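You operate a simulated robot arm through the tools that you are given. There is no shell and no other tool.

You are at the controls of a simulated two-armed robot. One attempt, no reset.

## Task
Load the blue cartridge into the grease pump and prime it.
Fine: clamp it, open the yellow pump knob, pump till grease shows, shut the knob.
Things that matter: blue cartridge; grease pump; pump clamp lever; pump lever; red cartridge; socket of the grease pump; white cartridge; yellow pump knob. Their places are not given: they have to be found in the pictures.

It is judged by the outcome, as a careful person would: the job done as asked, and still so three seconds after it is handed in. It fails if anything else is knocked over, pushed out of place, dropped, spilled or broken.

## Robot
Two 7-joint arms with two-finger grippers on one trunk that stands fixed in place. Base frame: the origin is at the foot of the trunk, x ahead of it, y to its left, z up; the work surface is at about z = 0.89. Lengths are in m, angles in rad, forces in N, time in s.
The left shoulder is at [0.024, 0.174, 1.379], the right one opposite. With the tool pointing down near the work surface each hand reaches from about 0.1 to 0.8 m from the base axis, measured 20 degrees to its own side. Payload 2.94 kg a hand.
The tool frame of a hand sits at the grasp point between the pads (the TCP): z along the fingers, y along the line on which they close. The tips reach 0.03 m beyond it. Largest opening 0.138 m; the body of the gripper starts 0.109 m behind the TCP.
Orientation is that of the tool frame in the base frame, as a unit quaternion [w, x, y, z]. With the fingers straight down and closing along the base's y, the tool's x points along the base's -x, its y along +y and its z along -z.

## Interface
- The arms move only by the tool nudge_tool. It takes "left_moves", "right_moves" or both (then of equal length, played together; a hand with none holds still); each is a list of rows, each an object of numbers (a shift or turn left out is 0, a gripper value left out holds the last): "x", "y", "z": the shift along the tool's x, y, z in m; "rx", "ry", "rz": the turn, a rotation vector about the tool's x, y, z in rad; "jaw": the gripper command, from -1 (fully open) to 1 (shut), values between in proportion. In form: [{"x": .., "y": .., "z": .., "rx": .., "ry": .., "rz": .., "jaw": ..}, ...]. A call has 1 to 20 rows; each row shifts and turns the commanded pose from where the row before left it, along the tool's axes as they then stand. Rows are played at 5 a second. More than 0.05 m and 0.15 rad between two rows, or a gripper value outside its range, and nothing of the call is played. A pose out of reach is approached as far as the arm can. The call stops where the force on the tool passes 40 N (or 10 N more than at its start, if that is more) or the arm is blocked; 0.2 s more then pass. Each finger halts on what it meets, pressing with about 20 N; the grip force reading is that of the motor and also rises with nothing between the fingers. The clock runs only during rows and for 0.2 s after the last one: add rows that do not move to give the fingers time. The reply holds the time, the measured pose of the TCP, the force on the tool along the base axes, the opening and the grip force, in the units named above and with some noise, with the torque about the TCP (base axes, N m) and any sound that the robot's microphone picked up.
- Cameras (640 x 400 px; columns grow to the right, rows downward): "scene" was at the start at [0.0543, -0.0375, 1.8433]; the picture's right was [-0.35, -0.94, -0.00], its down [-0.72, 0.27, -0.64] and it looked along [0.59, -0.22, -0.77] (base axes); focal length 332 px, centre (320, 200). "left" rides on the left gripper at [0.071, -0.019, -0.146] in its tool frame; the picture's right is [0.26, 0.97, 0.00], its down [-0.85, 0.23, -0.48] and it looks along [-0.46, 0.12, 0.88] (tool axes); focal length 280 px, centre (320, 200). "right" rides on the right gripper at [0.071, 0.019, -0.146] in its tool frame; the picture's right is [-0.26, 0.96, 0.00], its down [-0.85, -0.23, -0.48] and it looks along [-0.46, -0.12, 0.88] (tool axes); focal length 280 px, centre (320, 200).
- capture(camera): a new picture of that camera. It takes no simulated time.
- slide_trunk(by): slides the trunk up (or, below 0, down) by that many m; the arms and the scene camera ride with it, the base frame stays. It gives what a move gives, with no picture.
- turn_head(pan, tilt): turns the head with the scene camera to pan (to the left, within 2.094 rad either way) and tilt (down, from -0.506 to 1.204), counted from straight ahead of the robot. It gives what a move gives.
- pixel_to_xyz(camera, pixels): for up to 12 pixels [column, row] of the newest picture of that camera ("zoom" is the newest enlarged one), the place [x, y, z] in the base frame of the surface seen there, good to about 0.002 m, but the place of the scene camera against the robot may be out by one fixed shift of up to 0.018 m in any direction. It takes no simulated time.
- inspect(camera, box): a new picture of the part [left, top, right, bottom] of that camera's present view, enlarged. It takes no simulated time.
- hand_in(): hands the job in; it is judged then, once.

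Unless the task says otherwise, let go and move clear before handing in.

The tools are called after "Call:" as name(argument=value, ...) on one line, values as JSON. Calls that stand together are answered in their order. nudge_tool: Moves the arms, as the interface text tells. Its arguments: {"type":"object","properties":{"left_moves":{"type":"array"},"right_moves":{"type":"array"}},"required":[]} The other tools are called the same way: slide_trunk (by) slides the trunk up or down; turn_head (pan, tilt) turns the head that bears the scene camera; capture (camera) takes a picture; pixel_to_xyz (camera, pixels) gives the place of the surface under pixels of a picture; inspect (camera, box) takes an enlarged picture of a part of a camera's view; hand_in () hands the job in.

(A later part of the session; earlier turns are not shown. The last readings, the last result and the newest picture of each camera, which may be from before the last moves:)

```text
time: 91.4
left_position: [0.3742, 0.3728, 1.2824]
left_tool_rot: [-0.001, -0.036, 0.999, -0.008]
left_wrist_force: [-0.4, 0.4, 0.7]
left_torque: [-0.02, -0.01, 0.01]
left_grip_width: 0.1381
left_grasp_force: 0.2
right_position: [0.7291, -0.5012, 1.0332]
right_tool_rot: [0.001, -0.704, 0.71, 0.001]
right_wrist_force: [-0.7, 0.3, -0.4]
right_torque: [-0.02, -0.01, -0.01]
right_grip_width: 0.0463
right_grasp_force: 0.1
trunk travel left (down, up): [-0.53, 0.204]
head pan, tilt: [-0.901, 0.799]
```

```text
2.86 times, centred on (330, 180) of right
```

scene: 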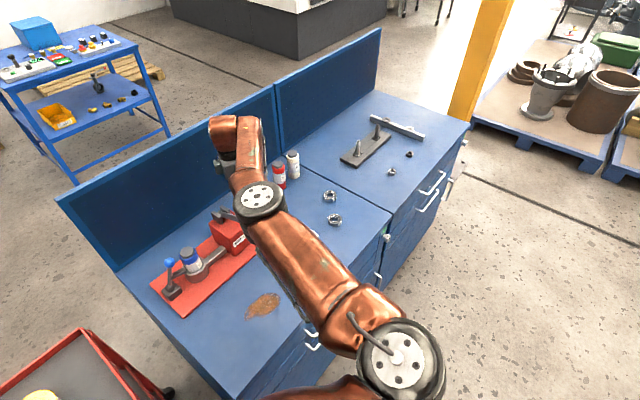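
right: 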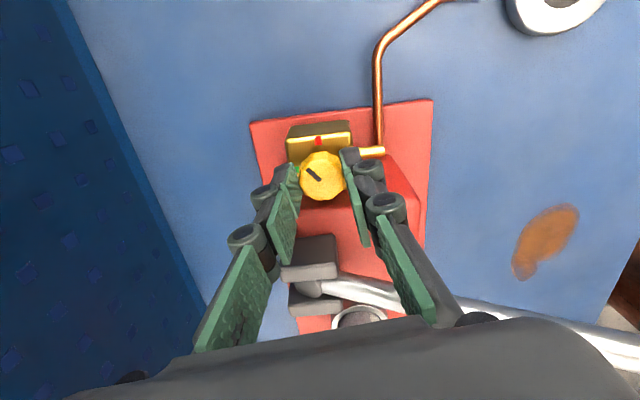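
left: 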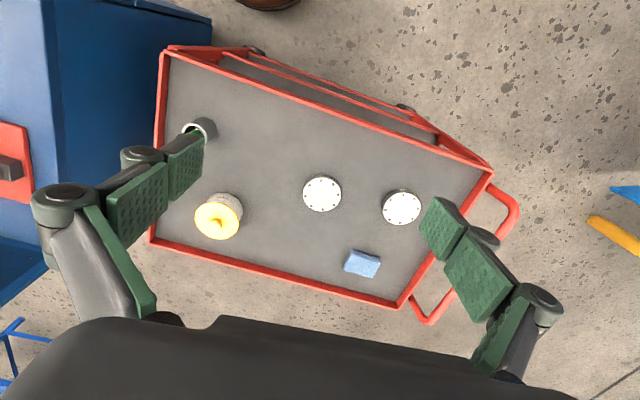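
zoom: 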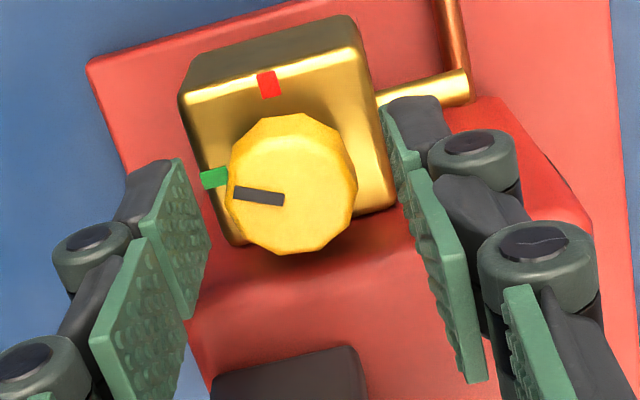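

The slot is now about 20° short of the green mark. One more bite: turn the open hand back, regrip, and turn 20°.

Call:
nudge_tool(right_moves=[{"rz": 0.14}, {"rz": 0.14}, {"rz": 0.14}, {"jaw": 0.6}, {"jaw": 1.0}, {}, {}, {"rz": -0.12}, {"rz": -0.12}, {"rz": -0.12}, {}])

Call:
inspect(camera="right", box=[250, 110, 410, 250])

```text
time: 93.8
left_position: [0.3739, 0.3728, 1.2823]
left_tool_rot: [0.0, -0.036, 0.999, -0.008]
left_wrist_force: [0.5, 0.4, 0.1]
left_torque: [-0.01, 0.01, -0.01]
left_grip_width: 0.138
left_grasp_force: 0.0
right_position: [0.7294, -0.5013, 1.0325]
right_tool_rot: [0.001, -0.684, 0.73, 0.001]
right_wrist_force: [3.7, -1.3, 1.2]
right_torque: [0.27, -0.17, 0.01]
right_grip_width: 0.0305
right_grasp_force: 45.0
trunk travel left (down, up): [-0.53, 0.204]
head pan, tilt: [-0.901, 0.799]
```

```text
2.86 times, centred on (330, 180) of right
```

zoom: 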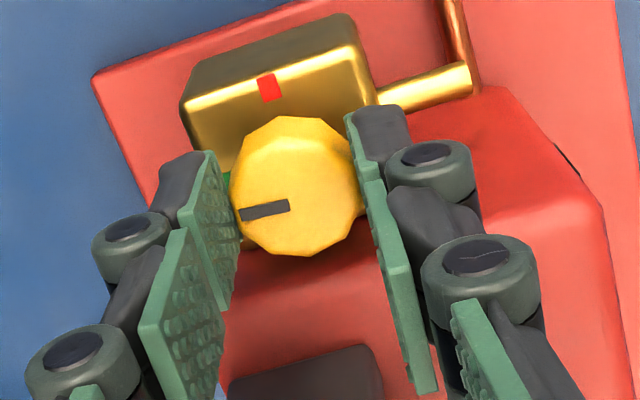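

The slot is within about 10° of green (+x). I'll turn another 10°.

Call:
nudge_tool(right_moves=[{"rz": -0.09}, {"rz": -0.09}, {}])

Call:
nudge_tool(right_moves=[{"jaw": 0.33}, {}, {}])

Call:
inspect(camera="right", box=[250, 110, 410, 250])

```text
time: 94.6
left_position: [0.375, 0.3729, 1.2828]
left_tool_rot: [0.0, -0.036, 0.999, -0.008]
left_wrist_force: [-0.1, 0.0, -1.4]
left_torque: [-0.01, 0.0, 0.01]
left_grip_width: 0.138
left_grasp_force: 0.0
right_position: [0.7299, -0.502, 1.0324]
right_tool_rot: [-0.001, 0.746, -0.666, 0.0]
right_wrist_force: [9.6, -2.6, 1.5]
right_torque: [0.02, -0.34, -0.32]
right_grip_width: 0.03
right_grasp_force: 44.5
trunk travel left (down, up): [-0.53, 0.204]
head pan, tilt: [-0.901, 0.799]
```

```text
time: 95.4
left_position: [0.3738, 0.3732, 1.2831]
left_tool_rot: [0.0, -0.036, 0.999, -0.008]
left_wrist_force: [-0.2, -0.5, 0.8]
left_torque: [-0.02, -0.04, 0.0]
left_grip_width: 0.138
left_grasp_force: 0.0
right_position: [0.7285, -0.5023, 1.0333]
right_tool_rot: [0.0, 0.746, -0.666, -0.001]
right_wrist_force: [0.0, 0.0, 0.7]
right_torque: [0.0, -0.02, -0.01]
right_grip_width: 0.0463
right_grasp_force: 0.1
trunk travel left (down, up): [-0.53, 0.204]
head pan, tilt: [-0.901, 0.799]
```

```text
2.86 times, centred on (330, 180) of right
```

zoom: 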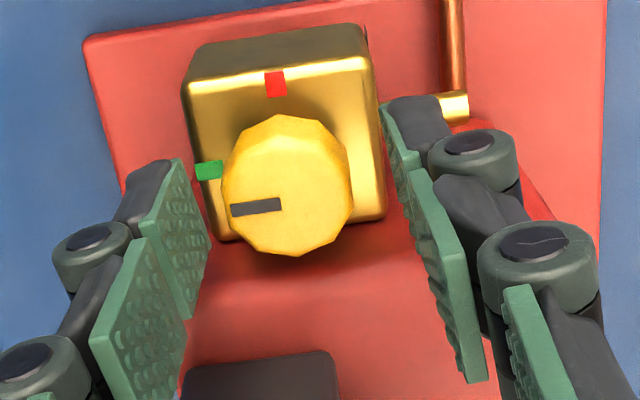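

The slot now points along +x at the green mark (within about 3°), and a torque of -0.32 N·m suggests it met its stop. The knob is open. I'll rise clear and turn the hand back for the pump lever.

Call:
nudge_tool(right_moves=[{"z": -0.03}, {"z": -0.04}, {"z": -0.04, "y": 0.01}, {"z": -0.04, "y": 0.02}, {"z": -0.04, "y": 0.02}, {"rz": 0.14}, {"rz": 0.14}, {"rz": 0.14}, {"rz": 0.14}, {"rz": 0.14}, {"rz": 0.14}, {"rz": 0.14}, {"rz": 0.14}, {"rz": 0.14}, {"rz": 0.14}, {"rz": 0.14}, {"rz": 0.144}, {}])

Call:
turn_head(pan=-0.6, tilt=0.85)

Call:
capture(camera="right")

Call:
capture(camera="scene")

```text
time: 99.2
left_position: [0.3738, 0.3725, 1.2825]
left_tool_rot: [0.0, -0.035, 0.999, -0.008]
left_wrist_force: [0.3, 0.1, 0.1]
left_torque: [-0.01, -0.03, 0.03]
left_grip_width: 0.138
left_grasp_force: 0.0
right_position: [0.6794, -0.5084, 1.2214]
right_tool_rot: [0.0, 0.002, 1.0, 0.0]
right_wrist_force: [0.2, 0.1, -0.1]
right_torque: [0.0, -0.01, 0.0]
right_grip_width: 0.0466
right_grasp_force: 0.0
trunk travel left (down, up): [-0.53, 0.204]
head pan, tilt: [-0.901, 0.799]
```

```text
time: 100.0
left_position: [0.3748, 0.3732, 1.2826]
left_tool_rot: [0.0, -0.036, 0.999, -0.008]
left_wrist_force: [-0.2, -0.2, -0.2]
left_torque: [-0.03, -0.02, 0.05]
left_grip_width: 0.1379
left_grasp_force: 0.1
right_position: [0.6794, -0.5084, 1.2227]
right_tool_rot: [0.0, 0.001, 1.0, 0.001]
right_wrist_force: [-0.4, -1.0, -0.3]
right_torque: [0.0, -0.02, -0.01]
right_grip_width: 0.0462
right_grasp_force: 0.1
trunk travel left (down, up): [-0.53, 0.204]
head pan, tilt: [-0.6, 0.85]
```

```text
taken
```

right: 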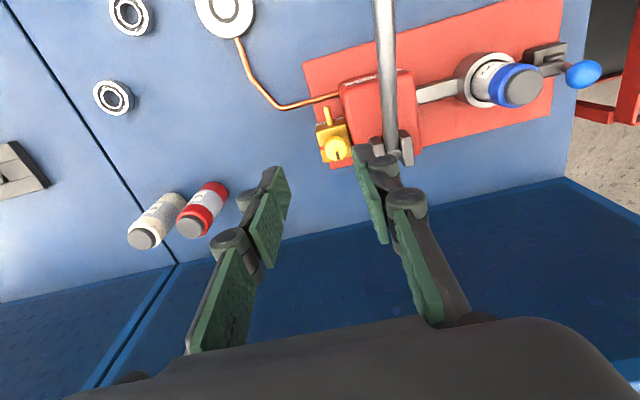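

```text
taken
```

scene: 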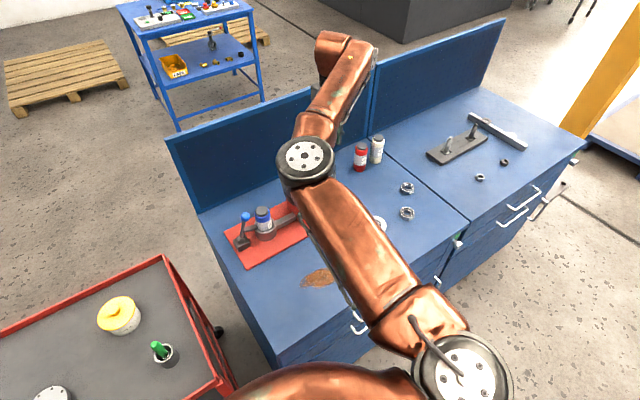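

Hand is at (0.679, -0.508, 1.222), facing ahead. I'll move back over toward the lever knob at safe height and measure it.

Call:
nudge_tool(right_moves=[{"x": 0.03, "y": 0.01, "z": -0.004}, {"x": 0.03, "y": 0.01, "z": -0.004}, {"x": 0.03, "y": 0.01, "z": -0.004}, {"x": 0.03, "y": 0.01, "z": -0.004}, {"x": 0.03, "y": 0.01, "z": -0.004}, {"x": 0.03, "y": 0.01}, {"jaw": -0.1}, {}, {}])

Call:
capture(camera="right")

```text
time: 102.0
left_position: [0.3743, 0.3738, 1.2821]
left_tool_rot: [0.0, -0.036, 0.999, -0.008]
left_wrist_force: [0.5, 0.5, 1.1]
left_torque: [0.0, -0.01, 0.0]
left_grip_width: 0.1379
left_grasp_force: 0.0
right_position: [0.4996, -0.4484, 1.2417]
right_tool_rot: [-0.001, 0.001, 1.0, 0.001]
right_wrist_force: [0.0, -0.2, -0.2]
right_torque: [0.0, -0.02, 0.01]
right_grip_width: 0.076
right_grasp_force: 0.0
trunk travel left (down, up): [-0.53, 0.204]
head pan, tilt: [-0.6, 0.85]
```

```text
taken
```

right: 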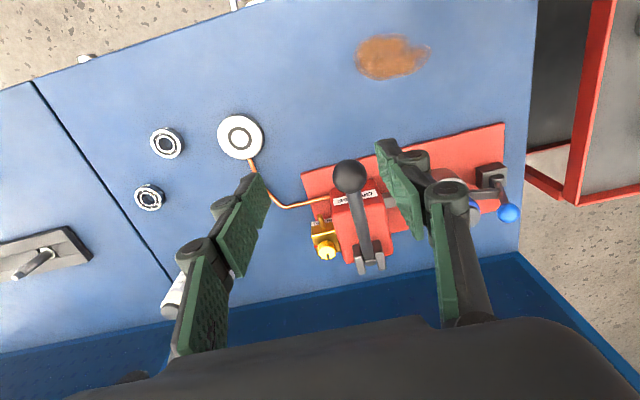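

Call:
inspect(camera="right", box=[300, 140, 410, 280])

Call:
pixel_to_xyz(camera="right", pixels=[[350, 176], [336, 176], [363, 176], [350, 163], [350, 188], [356, 215], [364, 245], [370, 262], [358, 262], [382, 260]])

Call:
inspect(camera="right", box=[200, 100, 290, 170])

```text
2.86 times, centred on (355, 210) of right
```

zoom: 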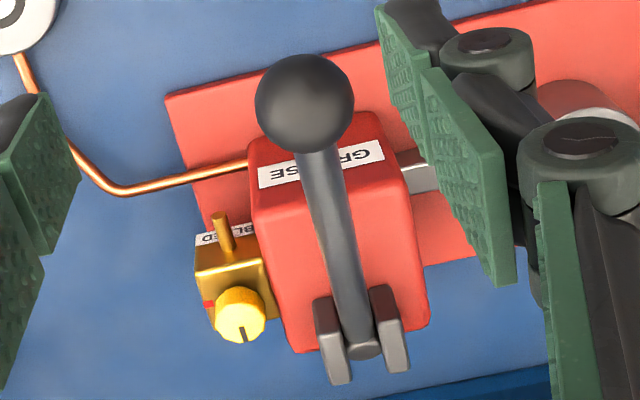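

```text
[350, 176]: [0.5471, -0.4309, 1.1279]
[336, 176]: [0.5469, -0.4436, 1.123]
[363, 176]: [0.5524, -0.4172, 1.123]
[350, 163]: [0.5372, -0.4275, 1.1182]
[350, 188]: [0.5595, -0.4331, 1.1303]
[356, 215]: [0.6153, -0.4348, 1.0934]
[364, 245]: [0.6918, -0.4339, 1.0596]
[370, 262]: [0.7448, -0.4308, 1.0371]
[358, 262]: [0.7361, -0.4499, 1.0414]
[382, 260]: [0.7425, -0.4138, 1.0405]
```

```text
5.71 times, centred on (245, 135) of right
```

zoom: 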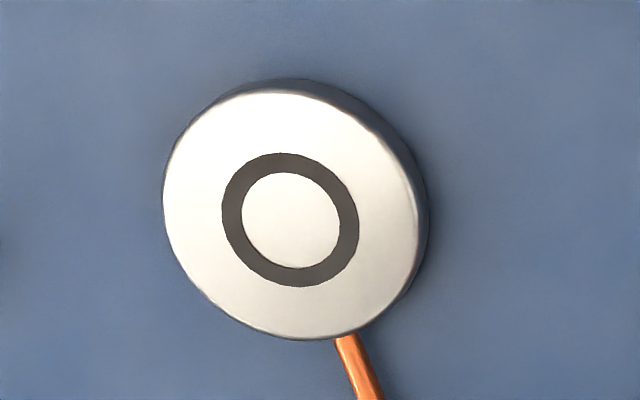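

The knob slot now clearly points to the green side, and the grease plate at [240,137] is still clean. The lever ball is centred near (0.553, -0.4305, 1.113), with the pivot near (0.757, -0.43, 1.035). I'll lower the open jaws over the ball.

Call:
nudge_tool(right_moves=[{"x": -0.027, "y": 0.009}, {"x": -0.0264, "y": 0.0089}, {"z": 0.03}, {"z": 0.03}, {"z": 0.03}, {"z": 0.03}, {"z": 0.008}, {}])

Call:
capture(camera="right")

```text
time: 103.8
left_position: [0.3736, 0.3725, 1.2826]
left_tool_rot: [0.0, -0.035, 0.999, -0.008]
left_wrist_force: [-0.2, 0.2, 0.5]
left_torque: [0.01, 0.01, -0.03]
left_grip_width: 0.1378
left_grasp_force: 0.1
right_position: [0.5528, -0.4297, 1.115]
right_tool_rot: [0.0, 0.0, 1.0, 0.001]
right_wrist_force: [0.2, 0.6, -0.8]
right_torque: [-0.02, 0.02, -0.01]
right_grip_width: 0.0761
right_grasp_force: 0.2
trunk travel left (down, up): [-0.53, 0.204]
head pan, tilt: [-0.6, 0.85]
```

```text
taken
```

right: 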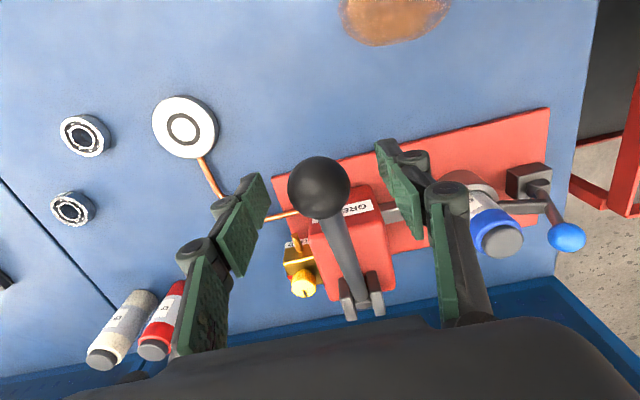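

The ball is at [318,186], right at the TCP. I'll grip it and press down along the lever's arc.

Call:
nudge_tool(right_moves=[{"jaw": 0.5}, {"jaw": 1.0}, {}, {}, {}])

Call:
nudge_tool(right_moves=[{"x": 0.0037, "z": 0.01}, {"x": 0.003, "z": 0.01}, {"x": 0.0024, "z": 0.01}, {"x": 0.0017, "z": 0.01}, {}])

Call:
capture(camera="right")

```text
time: 105.0
left_position: [0.3743, 0.3734, 1.283]
left_tool_rot: [0.0, -0.035, 0.999, -0.008]
left_wrist_force: [-0.4, 1.1, -0.3]
left_torque: [-0.01, 0.0, -0.02]
left_grip_width: 0.1379
left_grasp_force: 0.0
right_position: [0.5538, -0.4301, 1.1153]
right_tool_rot: [0.0, 0.0, 1.0, 0.001]
right_wrist_force: [0.6, -3.4, 0.3]
right_torque: [-0.02, 0.0, -0.02]
right_grip_width: 0.0358
right_grasp_force: 44.4
trunk travel left (down, up): [-0.53, 0.204]
head pan, tilt: [-0.6, 0.85]
```

```text
time: 106.2
left_position: [0.3722, 0.3724, 1.2837]
left_tool_rot: [0.0, -0.036, 0.999, -0.007]
left_wrist_force: [0.4, 0.5, -0.2]
left_torque: [-0.02, 0.01, -0.02]
left_grip_width: 0.1383
left_grasp_force: 0.1
right_position: [0.5415, -0.4312, 1.0738]
right_tool_rot: [0.0, 0.001, 1.0, 0.001]
right_wrist_force: [-1.0, -8.4, 11.5]
right_torque: [-0.11, -0.95, -0.02]
right_grip_width: 0.0354
right_grasp_force: 45.3
trunk travel left (down, up): [-0.53, 0.204]
head pan, tilt: [-0.6, 0.85]
```

```text
taken
```

right: 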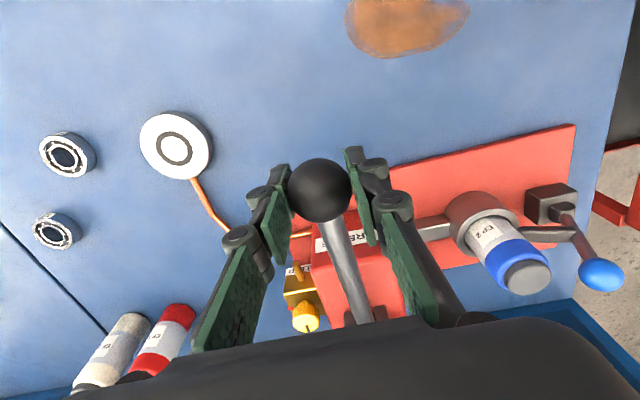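

The lever follows with about 11 N resistance. I'll continue down along the arc.

Call:
nudge_tool(right_moves=[{"x": 0.0014, "z": 0.01}, {"x": 0.001, "z": 0.01}, {"x": 0.0004, "z": 0.01}, {"z": 0.01}, {}])

Call:
capture(camera="right")

```text
time: 107.4
left_position: [0.3737, 0.3721, 1.2838]
left_tool_rot: [0.0, -0.036, 0.999, -0.008]
left_wrist_force: [0.2, -0.2, -0.7]
left_torque: [-0.03, 0.03, 0.01]
left_grip_width: 0.138
left_grasp_force: 0.1
right_position: [0.5374, -0.4304, 1.0352]
right_tool_rot: [0.001, 0.001, 1.0, 0.001]
right_wrist_force: [-3.5, -11.7, 12.0]
right_torque: [0.17, -0.84, -0.03]
right_grip_width: 0.0349
right_grasp_force: 44.7
trunk travel left (down, up): [-0.53, 0.204]
head pan, tilt: [-0.6, 0.85]
```

```text
taken
```

right: 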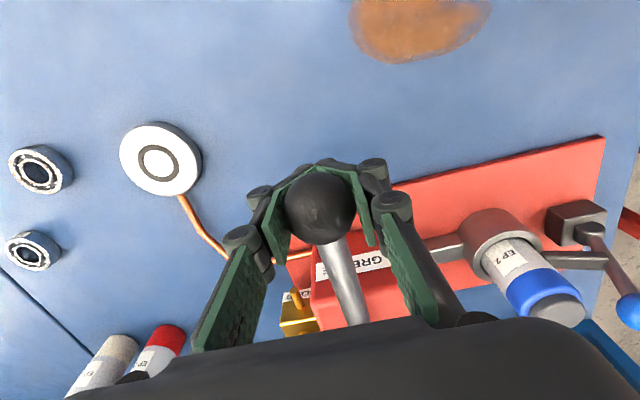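

The ball is slipping up in the grip (now [320,207], about 2 cm toward the palm). I'll release and see whether the lever springs back.

Call:
nudge_tool(right_moves=[{"jaw": 0.2}, {"jaw": -0.1}, {}, {}])

Call:
capture(camera="right")

Call:
pixel_to_xyz(camera="right", pixels=[[318, 195], [320, 180], [320, 210], [340, 280]])

```text
time: 108.4
left_position: [0.3736, 0.3717, 1.2825]
left_tool_rot: [0.0, -0.037, 0.999, -0.008]
left_wrist_force: [-0.9, 0.3, 0.7]
left_torque: [0.02, -0.02, 0.01]
left_grip_width: 0.138
left_grasp_force: 0.1
right_position: [0.5383, -0.4288, 1.0351]
right_tool_rot: [0.001, 0.0, 1.0, 0.001]
right_wrist_force: [0.0, -0.9, -0.1]
right_torque: [-0.02, 0.0, 0.0]
right_grip_width: 0.076
right_grasp_force: 0.0
trunk travel left (down, up): [-0.53, 0.204]
head pan, tilt: [-0.6, 0.85]
```

```text
taken
```

right: 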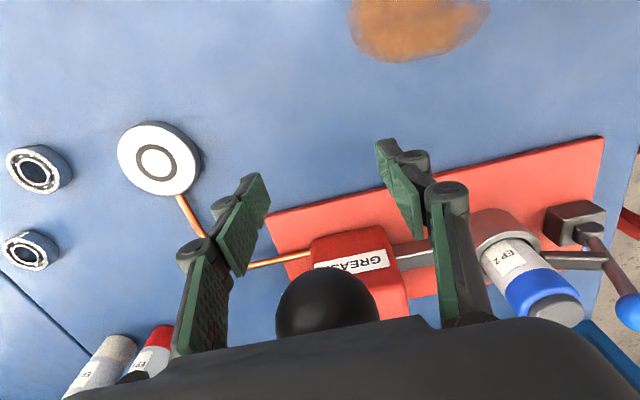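

```text
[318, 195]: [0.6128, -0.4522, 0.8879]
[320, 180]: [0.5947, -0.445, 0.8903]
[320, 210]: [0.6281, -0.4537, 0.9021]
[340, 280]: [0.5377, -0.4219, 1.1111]
```

The lever springs back up by itself, so I can pump by pressing the ball down from above. I'll rise clear, set the jaws to a narrow cradle, and come down on top.

Call:
nudge_tool(right_moves=[{"z": -0.03}, {"z": -0.03}, {"z": -0.03}, {"z": -0.03}, {"z": -0.04}, {"x": -0.012, "y": -0.001, "jaw": 0.71}, {}, {}])

Call:
capture(camera="right")

Call:
inspect(camera="right", box=[180, 90, 310, 190])

```text
time: 110.2
left_position: [0.3739, 0.3723, 1.2821]
left_tool_rot: [-0.001, -0.036, 0.999, -0.008]
left_wrist_force: [0.3, 0.2, -0.7]
left_torque: [0.03, 0.03, 0.0]
left_grip_width: 0.138
left_grasp_force: 0.0
right_position: [0.5523, -0.4312, 1.1955]
right_tool_rot: [0.0, -0.001, 1.0, 0.001]
right_wrist_force: [-0.4, 0.0, -0.3]
right_torque: [-0.01, 0.0, -0.03]
right_grip_width: 0.02
right_grasp_force: 0.0
trunk travel left (down, up): [-0.53, 0.204]
head pan, tilt: [-0.6, 0.85]
```

```text
taken
```

right: 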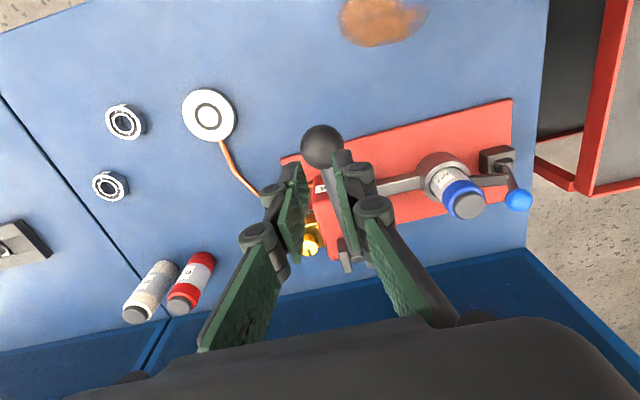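

```text
4.00 times, centred on (245, 140) of right
```

zoom: 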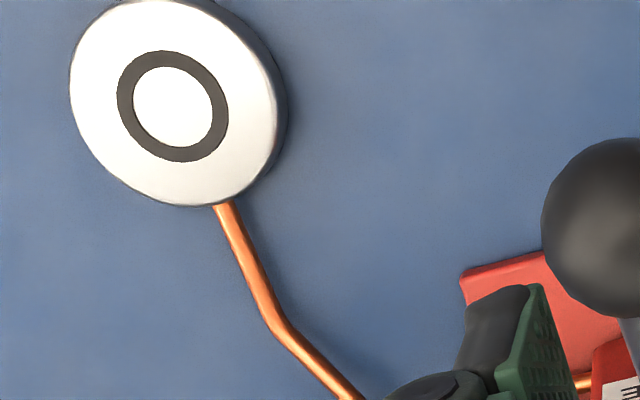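

The ball at [322,146] is centred under the tips. First stroke: press down following the arc, watching force.

Call:
nudge_tool(right_moves=[{"z": 0.03}, {"z": 0.01}, {"x": 0.0063, "z": 0.02}, {"x": 0.0045, "z": 0.02}, {"x": 0.0026, "z": 0.02}, {"x": 0.0007, "z": 0.02}, {}])

Call:
capture(camera="right")

```text
time: 111.8
left_position: [0.373, 0.3741, 1.2833]
left_tool_rot: [0.0, -0.036, 0.999, -0.008]
left_wrist_force: [0.1, 0.8, -0.7]
left_torque: [-0.04, -0.03, 0.0]
left_grip_width: 0.1377
left_grasp_force: 0.0
right_position: [0.5365, -0.4293, 1.0745]
right_tool_rot: [0.001, 0.0, 1.0, 0.001]
right_wrist_force: [-1.3, 2.9, 8.8]
right_torque: [0.16, 0.0, -0.05]
right_grip_width: 0.0209
right_grasp_force: 0.6
trunk travel left (down, up): [-0.53, 0.204]
head pan, tilt: [-0.6, 0.85]
```

```text
taken
```

right: 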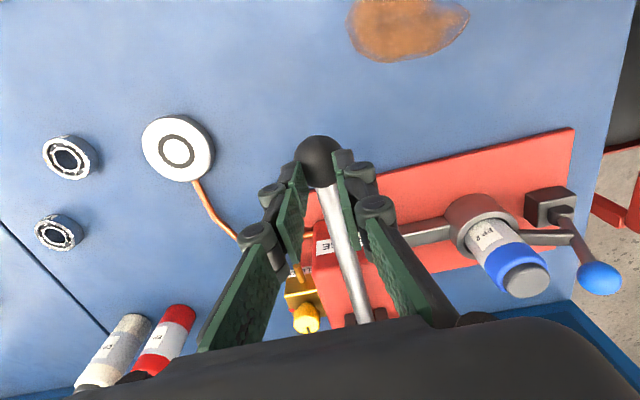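

The lever is about level, with 9 N resistance. I'll press further to find the end of the stroke.

Call:
nudge_tool(right_moves=[{"x": -0.0005, "z": 0.01}, {"x": -0.0008, "z": 0.01}, {"x": -0.0013, "z": 0.01}, {"x": -0.0017, "z": 0.01}, {}])

Call:
capture(camera="right")

```text
time: 112.5
left_position: [0.3724, 0.3748, 1.2837]
left_tool_rot: [0.0, -0.036, 0.999, -0.008]
left_wrist_force: [0.5, -0.4, -0.3]
left_torque: [0.02, 0.05, 0.0]
left_grip_width: 0.1378
left_grasp_force: 0.0
right_position: [0.54, -0.4308, 1.0623]
right_tool_rot: [0.008, 0.001, 1.0, -0.003]
right_wrist_force: [-9.4, 8.8, 36.8]
right_torque: [0.23, 0.47, -0.01]
right_grip_width: 0.006
right_grasp_force: 11.0
trunk travel left (down, up): [-0.53, 0.204]
head pan, tilt: [-0.6, 0.85]
stopped in row 3 (right hand): the force on the tool passed its limit at 46 N (the readings are from after the stop); the commanded pose is now the measured one
```

```text
taken
```

right: 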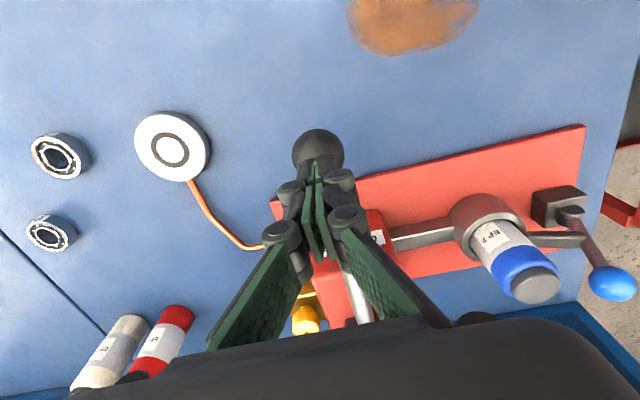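

That is the bottom of the stroke (force limit at the stop). I'll let the lever rise fully and look at the grease plate.

Call:
nudge_tool(right_moves=[{"x": -0.002, "z": -0.02, "jaw": 0.71}, {"x": -0.004, "z": -0.025}, {"x": -0.004, "z": -0.025}, {"x": -0.003, "z": -0.03}, {}])

Call:
capture(camera="right")

Call:
inspect(camera="right", box=[140, 60, 340, 190])

```text
time: 113.7
left_position: [0.3736, 0.3721, 1.2826]
left_tool_rot: [-0.001, -0.036, 0.999, -0.008]
left_wrist_force: [-0.9, -0.6, -0.4]
left_torque: [0.03, 0.02, -0.01]
left_grip_width: 0.1379
left_grasp_force: 0.0
right_position: [0.5518, -0.4319, 1.1556]
right_tool_rot: [0.003, 0.0, 1.0, -0.002]
right_wrist_force: [-0.2, -0.7, -0.5]
right_torque: [0.01, -0.04, -0.01]
right_grip_width: 0.0202
right_grasp_force: 0.1
trunk travel left (down, up): [-0.53, 0.204]
head pan, tilt: [-0.6, 0.85]
```

```text
taken
```

right: 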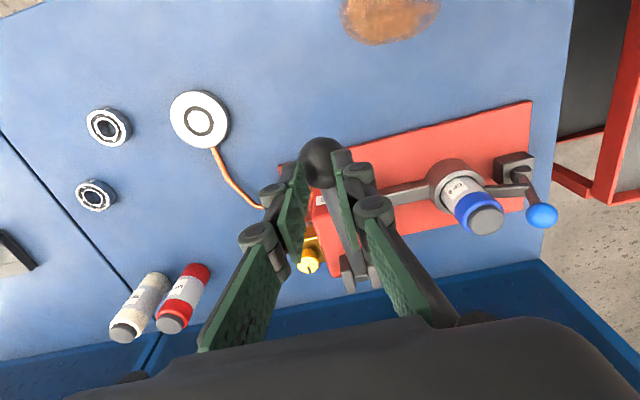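

```text
3.08 times, centred on (240, 125) of right
```

zoom: 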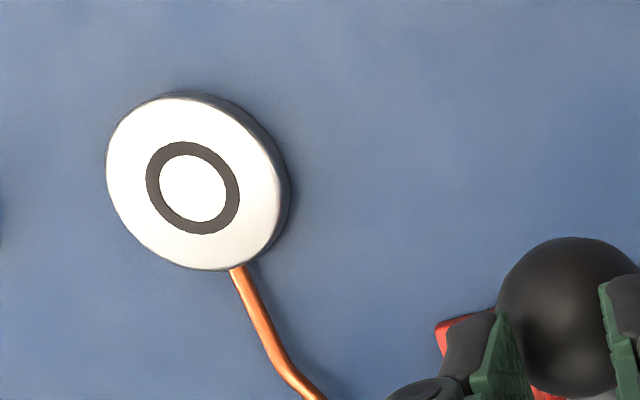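

No grease at the plate yet. I'll do a second full stroke and return.

Call:
nudge_tool(right_moves=[{"x": 0.0055, "z": 0.02}, {"x": 0.0045, "z": 0.02}, {"x": 0.0026, "z": 0.02}, {"x": 0.0007, "z": 0.02}, {"z": 0.006}, {}, {"z": -0.006}, {"x": -0.0007, "z": -0.02}, {"x": -0.0026, "z": -0.02}, {"x": -0.0045, "z": -0.02}, {"x": -0.0055, "z": -0.02}, {"z": -0.01}, {}])

Call:
capture(camera="right")

Call:
inspect(camera="right", box=[140, 60, 340, 190])

```text
time: 116.5
left_position: [0.3735, 0.3735, 1.2839]
left_tool_rot: [-0.001, -0.035, 0.999, -0.007]
left_wrist_force: [-0.1, 0.2, 0.5]
left_torque: [0.0, -0.01, 0.0]
left_grip_width: 0.1379
left_grasp_force: 0.1
right_position: [0.5528, -0.4318, 1.1668]
right_tool_rot: [0.004, 0.002, 1.0, -0.002]
right_wrist_force: [-0.2, 0.8, 0.1]
right_torque: [-0.05, 0.02, -0.03]
right_grip_width: 0.0203
right_grasp_force: 0.0
trunk travel left (down, up): [-0.53, 0.204]
head pan, tilt: [-0.6, 0.85]
```

```text
taken
```

right: 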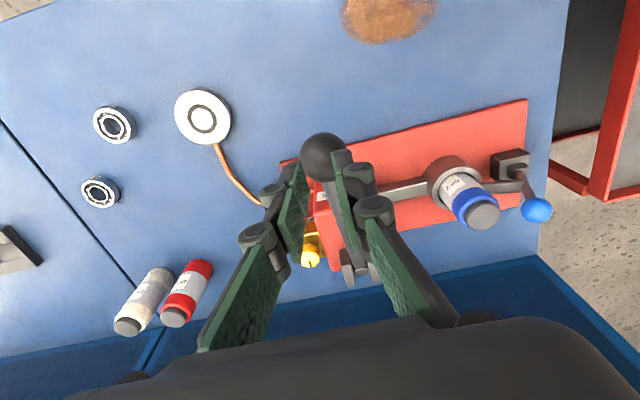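

```text
3.08 times, centred on (240, 125) of right
```

zoom: 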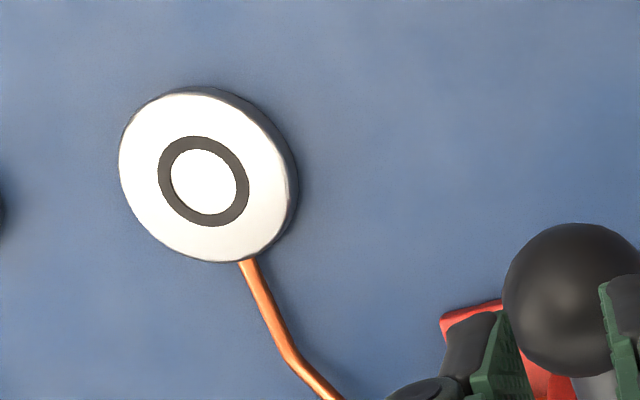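

Still clean after two strokes. I'll do two more strokes in one call.

Call:
nudge_tool(right_moves=[{"z": 0.01}, {"x": 0.0055, "z": 0.02}, {"x": 0.0045, "z": 0.02}, {"x": 0.0026, "z": 0.02}, {"x": 0.0007, "z": 0.02}, {"z": 0.006}, {}, {"z": -0.006}, {"x": -0.0007, "z": -0.02}, {"x": -0.0026, "z": -0.02}, {"x": -0.0045, "z": -0.02}, {"x": -0.0055, "z": -0.02}, {"z": -0.012}, {}])

Call:
inspect(camera="right", box=[140, 60, 340, 190])

Call:
capture(camera="scene")

```text
time: 119.5
left_position: [0.3745, 0.3733, 1.2839]
left_tool_rot: [0.001, -0.036, 0.999, -0.008]
left_wrist_force: [0.8, -0.4, 0.6]
left_torque: [0.02, -0.02, 0.02]
left_grip_width: 0.1379
left_grasp_force: 0.1
right_position: [0.5515, -0.4331, 1.1675]
right_tool_rot: [0.003, 0.001, 1.0, -0.002]
right_wrist_force: [-0.1, 0.2, 0.3]
right_torque: [0.01, -0.02, -0.02]
right_grip_width: 0.02
right_grasp_force: 0.0
trunk travel left (down, up): [-0.53, 0.204]
head pan, tilt: [-0.6, 0.85]
```

```text
3.08 times, centred on (240, 125) of right
```

zoom: 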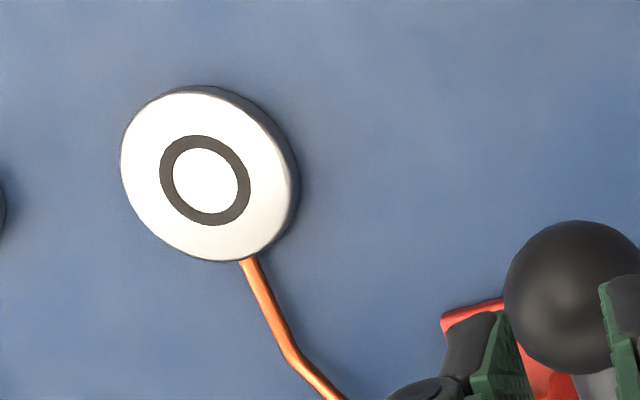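

```text
taken
```

scene: 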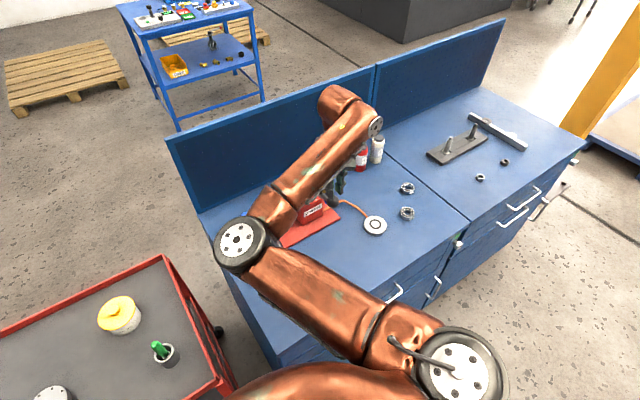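

Those strokes may have been slightly short of the bottom. I'll close the fingers for a firmer contact and press nearer the stop.

Call:
nudge_tool(right_moves=[{"jaw": 1.0}, {"y": 0.002}, {"z": 0.0085}, {"x": 0.0055, "z": 0.02}, {"x": 0.0045, "z": 0.02}, {"x": 0.0026, "z": 0.02}, {"x": 0.0007, "z": 0.02}, {"z": 0.008}, {"z": 0.005}, {}, {}])

Call:
capture(camera="right")

```text
time: 121.9
left_position: [0.3729, 0.374, 1.2839]
left_tool_rot: [0.0, -0.036, 0.999, -0.008]
left_wrist_force: [0.2, 0.3, -0.1]
left_torque: [0.0, -0.01, 0.0]
left_grip_width: 0.138
left_grasp_force: 0.0
right_position: [0.5399, -0.4315, 1.0676]
right_tool_rot: [0.004, 0.001, 1.0, -0.002]
right_wrist_force: [-2.1, -1.6, 9.6]
right_torque: [-0.09, 0.08, 0.0]
right_grip_width: 0.0062
right_grasp_force: 27.8
trunk travel left (down, up): [-0.53, 0.204]
head pan, tilt: [-0.6, 0.85]
```

```text
taken
```

right: 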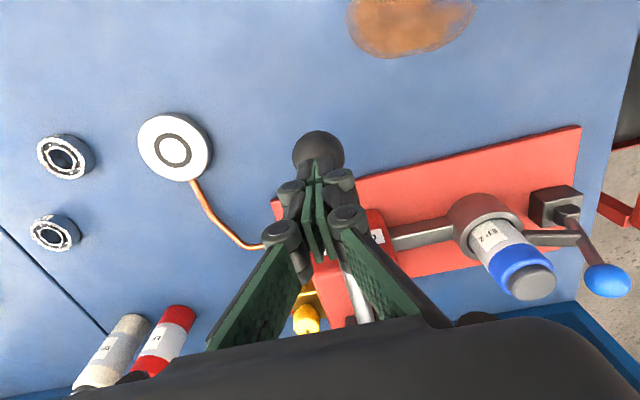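

Only 9.6 N, so the stop isn't reached yet. I'll press a few more millimetres until the force jumps.

Call:
nudge_tool(right_moves=[{"z": 0.003}, {"z": 0.002}, {}])

Call:
nudge_tool(right_moves=[{"z": 0.002}, {"z": 0.002}, {}])

Call:
inspect(camera="right", box=[100, 80, 300, 220])

```text
time: 122.7
left_position: [0.3721, 0.3741, 1.2824]
left_tool_rot: [0.0, -0.036, 0.999, -0.008]
left_wrist_force: [0.4, 0.0, 0.5]
left_torque: [0.02, 0.03, -0.02]
left_grip_width: 0.1377
left_grasp_force: 0.2
right_position: [0.5404, -0.4293, 1.0634]
right_tool_rot: [0.005, 0.001, 1.0, -0.002]
right_wrist_force: [-4.3, -1.2, 13.5]
right_torque: [0.01, 0.15, -0.04]
right_grip_width: 0.0059
right_grasp_force: 28.7
trunk travel left (down, up): [-0.53, 0.204]
head pan, tilt: [-0.6, 0.85]
```

```text
time: 123.5
left_position: [0.3715, 0.3749, 1.2839]
left_tool_rot: [0.0, -0.036, 0.999, -0.008]
left_wrist_force: [-0.1, 0.1, -0.1]
left_torque: [0.0, 0.01, 0.01]
left_grip_width: 0.138
left_grasp_force: 0.0
right_position: [0.5394, -0.4292, 1.0624]
right_tool_rot: [0.008, 0.001, 1.0, -0.003]
right_wrist_force: [-0.7, -3.6, 34.1]
right_torque: [-0.08, 0.16, 0.03]
right_grip_width: 0.0059
right_grasp_force: 28.5
trunk travel left (down, up): [-0.53, 0.204]
head pan, tilt: [-0.6, 0.85]
```

```text
2.86 times, centred on (200, 150) of right
```

zoom: 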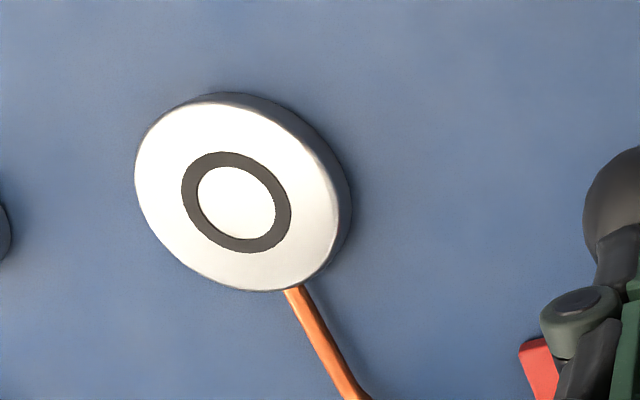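

Full stop reached at TCP 1.0624 (34 N). I'll let the lever up and look both at the plate and at the bleed nozzle.

Call:
nudge_tool(right_moves=[{"z": -0.015}, {"x": -0.002, "z": -0.025}, {"x": -0.004, "z": -0.025}, {"x": -0.004, "z": -0.025}, {"x": -0.003, "z": -0.02}, {}, {}])

Call:
capture(camera="right")

Call:
inspect(camera="scene", box=[260, 160, 420, 260])

```text
time: 125.1
left_position: [0.3737, 0.3736, 1.2823]
left_tool_rot: [-0.001, -0.036, 0.999, -0.008]
left_wrist_force: [0.8, 0.4, 0.3]
left_torque: [0.0, 0.06, 0.03]
left_grip_width: 0.1381
left_grasp_force: 0.1
right_position: [0.5537, -0.4293, 1.1681]
right_tool_rot: [0.004, 0.001, 1.0, -0.002]
right_wrist_force: [0.8, -0.6, 0.4]
right_torque: [0.01, 0.01, 0.03]
right_grip_width: 0.0001
right_grasp_force: 28.4
trunk travel left (down, up): [-0.53, 0.204]
head pan, tilt: [-0.6, 0.85]
```

```text
taken
```

right: 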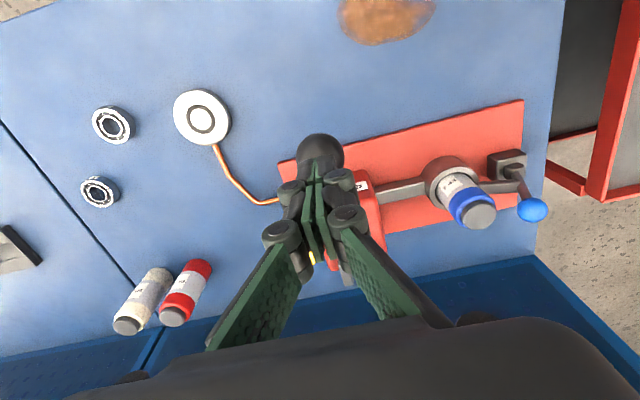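

```text
4.00 times, centred on (340, 210) of scene
```

zoom: 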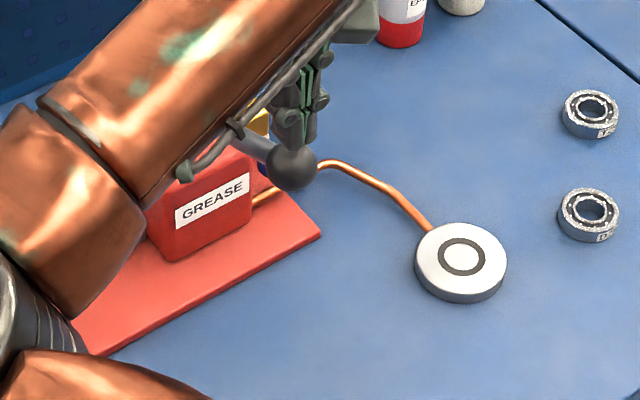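

The plate is still clean and the bleed nozzle is hidden by the fingers. I'll rise and shift to see the valve.

Call:
nudge_tool(right_moves=[{"z": -0.03}, {"z": -0.03}, {"y": -0.035}, {"y": -0.035}, {"y": -0.035}, {"y": -0.03}, {}])

Call:
capture(camera="right")

Call:
inspect(camera="right", box=[300, 60, 500, 220])

```text
time: 126.7
left_position: [0.3738, 0.3748, 1.2824]
left_tool_rot: [-0.001, -0.036, 0.999, -0.007]
left_wrist_force: [0.2, 0.2, -0.3]
left_torque: [-0.02, 0.01, 0.02]
left_grip_width: 0.1381
left_grasp_force: 0.0
right_position: [0.5508, -0.5629, 1.2299]
right_tool_rot: [0.004, 0.0, 1.0, -0.002]
right_wrist_force: [0.1, 0.5, 0.2]
right_torque: [-0.06, 0.01, -0.01]
right_grip_width: 0.0
right_grasp_force: 28.5
trunk travel left (down, up): [-0.53, 0.204]
head pan, tilt: [-0.6, 0.85]
```

```text
taken
```

right: 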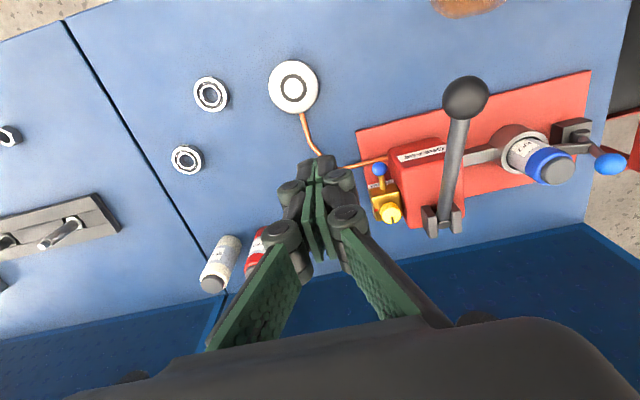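

```text
2.50 times, centred on (400, 140) of right
```

zoom: 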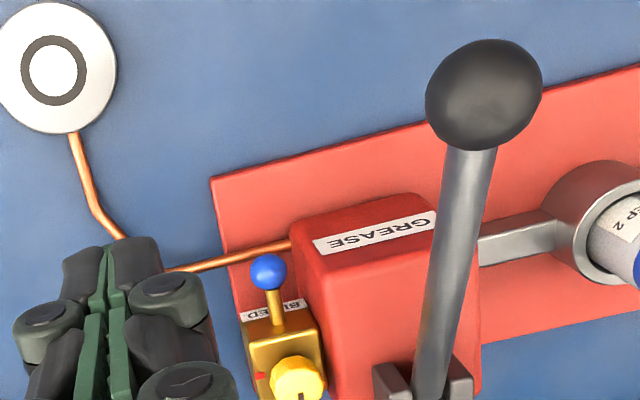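

A blue bead of grease has appeared at the tip of the BLEED nozzle (zoom [268,270]), so the pump is primed. I'll take a closer look, and then shut the knob.

Call:
inspect(camera="right", box=[360, 145, 420, 235])

Call:
pixel_to_xyz(camera="right", pixels=[[380, 168], [379, 174], [381, 182], [390, 212], [310, 170], [293, 88]])

```text
4.44 times, centred on (390, 190) of right
```

zoom: 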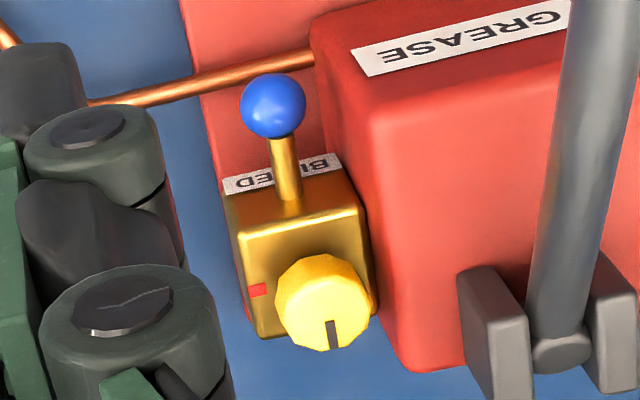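

```text
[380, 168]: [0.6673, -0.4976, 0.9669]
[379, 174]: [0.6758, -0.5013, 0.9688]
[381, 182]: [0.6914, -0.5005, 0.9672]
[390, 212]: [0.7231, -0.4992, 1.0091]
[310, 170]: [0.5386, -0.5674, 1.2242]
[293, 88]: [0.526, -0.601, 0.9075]
```

The bead is at (0.673, -0.50, 0.965) and blue, matching the cartridge. Now I'll shut the knob: turn the hand to close along x again and go back above the knob.

Call:
nudge_tool(right_moves=[{"rz": -0.1396}, {"rz": -0.1396}, {"rz": -0.1396}, {"rz": -0.1396}, {"rz": -0.1396}, {"rz": -0.1396}, {"rz": -0.1396}, {"rz": -0.1396}, {"rz": -0.1396}, {"rz": -0.1396}, {"rz": -0.1396}, {"jaw": 0.33}, {}])

Call:
nudge_tool(right_moves=[{"x": -0.0136, "y": -0.0353}, {"x": -0.0136, "y": -0.0353}, {"x": -0.0136, "y": -0.0353}, {"x": -0.0136, "y": -0.0353}, {"x": -0.0134, "y": -0.0351}, {"z": 0.035}, {"z": 0.035}, {"z": 0.035}, {"z": 0.035}, {}])

Call:
capture(camera="right")

```text
time: 129.5
left_position: [0.3732, 0.3732, 1.2835]
left_tool_rot: [-0.001, -0.036, 0.999, -0.008]
left_wrist_force: [-0.4, -0.4, 0.0]
left_torque: [-0.04, -0.01, -0.01]
left_grip_width: 0.138
left_grasp_force: 0.0
right_position: [0.5512, -0.5653, 1.2292]
right_tool_rot: [0.003, -0.694, 0.72, -0.004]
right_wrist_force: [-0.2, 0.5, 0.2]
right_torque: [-0.01, -0.01, 0.0]
right_grip_width: 0.0464
right_grasp_force: 0.1
trunk travel left (down, up): [-0.53, 0.204]
head pan, tilt: [-0.6, 0.85]
```

```text
time: 131.7
left_position: [0.3742, 0.373, 1.2834]
left_tool_rot: [0.0, -0.036, 0.999, -0.008]
left_wrist_force: [-0.4, -0.1, 0.0]
left_torque: [0.02, -0.01, 0.0]
left_grip_width: 0.1379
left_grasp_force: 0.0
right_position: [0.7304, -0.5038, 1.0901]
right_tool_rot: [0.002, -0.694, 0.72, -0.004]
right_wrist_force: [-0.4, 0.6, 0.6]
right_torque: [-0.01, -0.02, 0.0]
right_grip_width: 0.0463
right_grasp_force: 0.1
trunk travel left (down, up): [-0.53, 0.204]
head pan, tilt: [-0.6, 0.85]
```

```text
taken
```

right: 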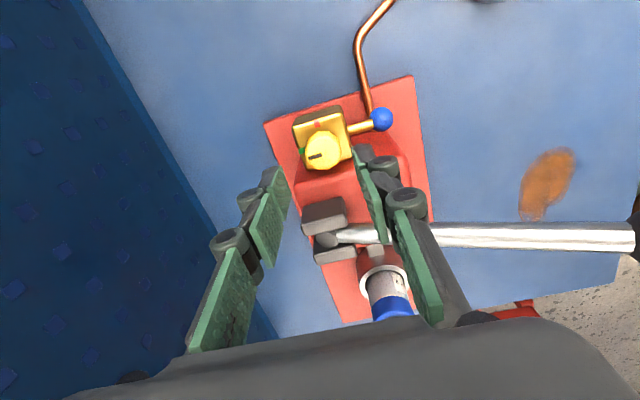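

The knob is at [322,150], aligned. I'll descend to it and grip.

Call:
nudge_tool(right_moves=[{"z": 0.02}, {"z": 0.02}, {"z": 0.018}, {}])

Call:
inspect(camera="right", box=[250, 110, 410, 250])

```text
time: 132.7
left_position: [0.3739, 0.3732, 1.2833]
left_tool_rot: [-0.001, -0.036, 0.999, -0.009]
left_wrist_force: [0.8, 0.4, 0.2]
left_torque: [0.01, -0.01, -0.01]
left_grip_width: 0.1379
left_grasp_force: 0.0
right_position: [0.73, -0.5039, 1.0322]
right_tool_rot: [0.002, -0.694, 0.72, -0.005]
right_wrist_force: [-0.3, 0.9, 0.9]
right_torque: [0.0, -0.03, 0.03]
right_grip_width: 0.0463
right_grasp_force: 0.2
trunk travel left (down, up): [-0.53, 0.204]
head pan, tilt: [-0.6, 0.85]
```

```text
2.86 times, centred on (330, 180) of right
```

zoom: 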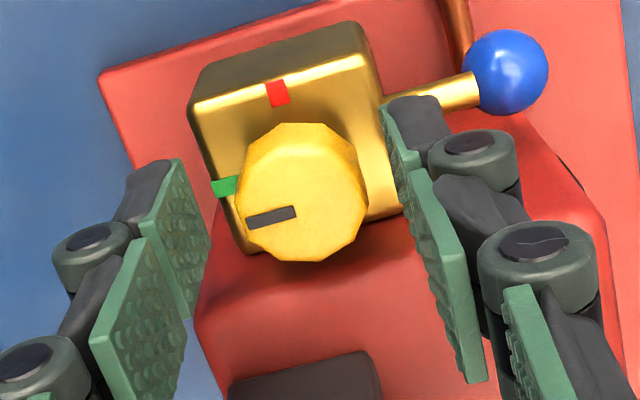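

Centred. I'll grip and turn clockwise 35°.

Call:
nudge_tool(right_moves=[{"jaw": 0.6}, {"jaw": 1.0}, {}, {}, {"rz": 0.122}, {"rz": 0.122}, {"rz": 0.122}, {"rz": 0.122}, {"rz": 0.122}, {}])

Call:
nudge_tool(right_moves=[{"jaw": 0.33}, {}, {}])

Call:
inspect(camera="right", box=[250, 110, 410, 250])

```text
time: 134.9
left_position: [0.3717, 0.3737, 1.2846]
left_tool_rot: [0.0, -0.036, 0.999, -0.008]
left_wrist_force: [0.9, 0.9, 0.1]
left_torque: [-0.01, -0.03, 0.02]
left_grip_width: 0.1381
left_grasp_force: 0.1
right_position: [0.7266, -0.5023, 1.0328]
right_tool_rot: [0.002, -0.444, 0.896, 0.0]
right_wrist_force: [-29.1, 9.8, -11.6]
right_torque: [-0.33, 1.04, 0.19]
right_grip_width: 0.0301
right_grasp_force: 44.2
trunk travel left (down, up): [-0.53, 0.204]
head pan, tilt: [-0.6, 0.85]
```

```text
time: 135.7
left_position: [0.3745, 0.3753, 1.2825]
left_tool_rot: [0.001, -0.035, 0.999, -0.009]
left_wrist_force: [-0.5, 0.6, 0.5]
left_torque: [-0.05, -0.03, -0.02]
left_grip_width: 0.1381
left_grasp_force: 0.1
right_position: [0.7311, -0.5033, 1.0336]
right_tool_rot: [0.005, -0.446, 0.895, -0.005]
right_wrist_force: [2.2, 4.0, 8.9]
right_torque: [0.36, 0.06, -0.1]
right_grip_width: 0.0474
right_grasp_force: 0.3
trunk travel left (down, up): [-0.53, 0.204]
head pan, tilt: [-0.6, 0.85]
```

```text
2.86 times, centred on (330, 180) of right
```

zoom: 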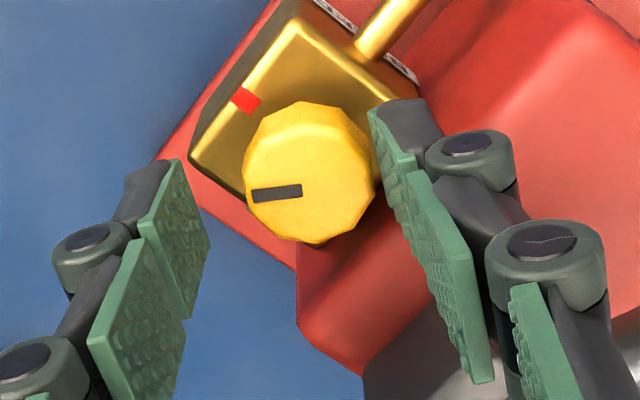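

The slot is about half-way back (-46°), but one finger is lightly touching the pump box (8.9 N upward at ψ≈53°). I'll lift 3 mm, turn the open hand back to ψ≈88°, and use smaller bites.

Call:
nudge_tool(right_moves=[{"z": -0.004}, {"y": 0.0015, "rz": -0.122}, {"rz": -0.122}, {"rz": -0.122}, {"rz": -0.122}, {"rz": -0.122}, {}])

Call:
inspect(camera="right", box=[250, 110, 410, 250])

```text
time: 137.3
left_position: [0.3742, 0.3728, 1.2827]
left_tool_rot: [-0.001, -0.035, 0.999, -0.008]
left_wrist_force: [0.1, 0.8, 0.6]
left_torque: [0.02, 0.02, 0.02]
left_grip_width: 0.1378
left_grasp_force: 0.1
right_position: [0.7305, -0.5038, 1.0361]
right_tool_rot: [0.002, -0.694, 0.72, -0.004]
right_wrist_force: [-0.2, -0.1, -0.4]
right_torque: [0.02, 0.0, 0.02]
right_grip_width: 0.0462
right_grasp_force: 0.1
trunk travel left (down, up): [-0.53, 0.204]
head pan, tilt: [-0.6, 0.85]
```

```text
2.86 times, centred on (330, 180) of right
```

zoom: 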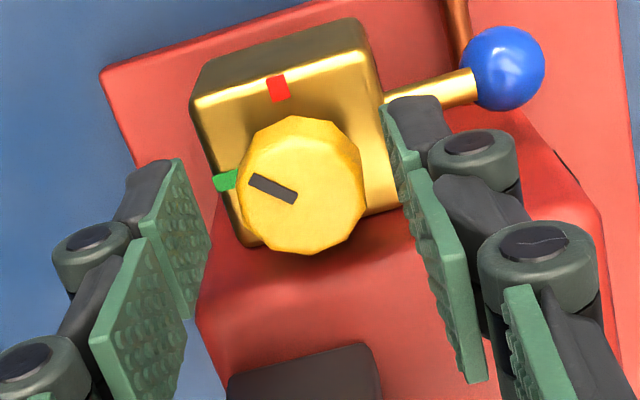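

The slot is at about -38° now. Another bite: lower 3 mm, grip, turn clockwise 24°, release.

Call:
nudge_tool(right_moves=[{"z": 0.003}, {"jaw": 0.6}, {"jaw": 1.0}, {}, {}, {"rz": 0.105}, {"rz": 0.105}, {"rz": 0.105}, {"rz": 0.105}, {}])

Call:
nudge_tool(right_moves=[{"jaw": 0.33}, {}, {}, {"rz": -0.13}, {"rz": -0.13}, {"rz": -0.13}, {"rz": -0.09}, {}])

Call:
inspect(camera="right", box=[250, 110, 410, 250])

```text
time: 139.5
left_position: [0.3725, 0.3729, 1.2836]
left_tool_rot: [0.0, -0.035, 0.999, -0.008]
left_wrist_force: [-0.7, 0.2, 0.2]
left_torque: [-0.01, 0.04, 0.02]
left_grip_width: 0.1381
left_grasp_force: 0.0
right_position: [0.727, -0.5047, 1.0328]
right_tool_rot: [0.001, -0.528, 0.849, -0.002]
right_wrist_force: [-25.7, 5.5, -10.4]
right_torque: [-0.68, 0.96, 0.15]
right_grip_width: 0.0301
right_grasp_force: 45.6
trunk travel left (down, up): [-0.53, 0.204]
head pan, tilt: [-0.6, 0.85]
```

```text
time: 141.3
left_position: [0.3737, 0.3724, 1.2839]
left_tool_rot: [-0.002, -0.036, 0.999, -0.007]
left_wrist_force: [0.8, -0.3, -0.6]
left_torque: [0.01, -0.03, 0.04]
left_grip_width: 0.138
left_grasp_force: 0.0
right_position: [0.7307, -0.504, 1.0324]
right_tool_rot: [-0.001, 0.716, -0.698, 0.004]
right_wrist_force: [-0.1, 0.3, -0.3]
right_torque: [0.0, -0.01, 0.03]
right_grip_width: 0.0462
right_grasp_force: 0.1
trunk travel left (down, up): [-0.53, 0.204]
head pan, tilt: [-0.6, 0.85]
```

```text
2.86 times, centred on (330, 180) of right
```

zoom: 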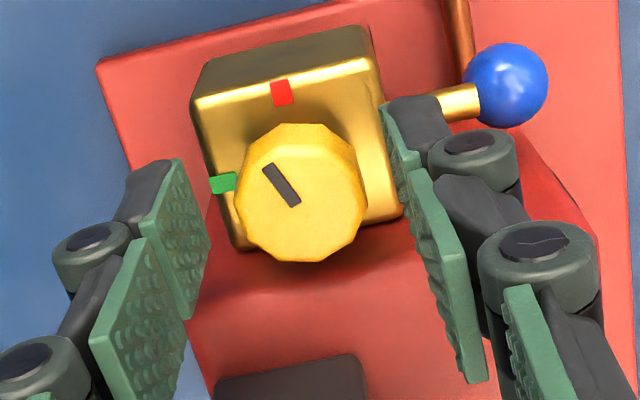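

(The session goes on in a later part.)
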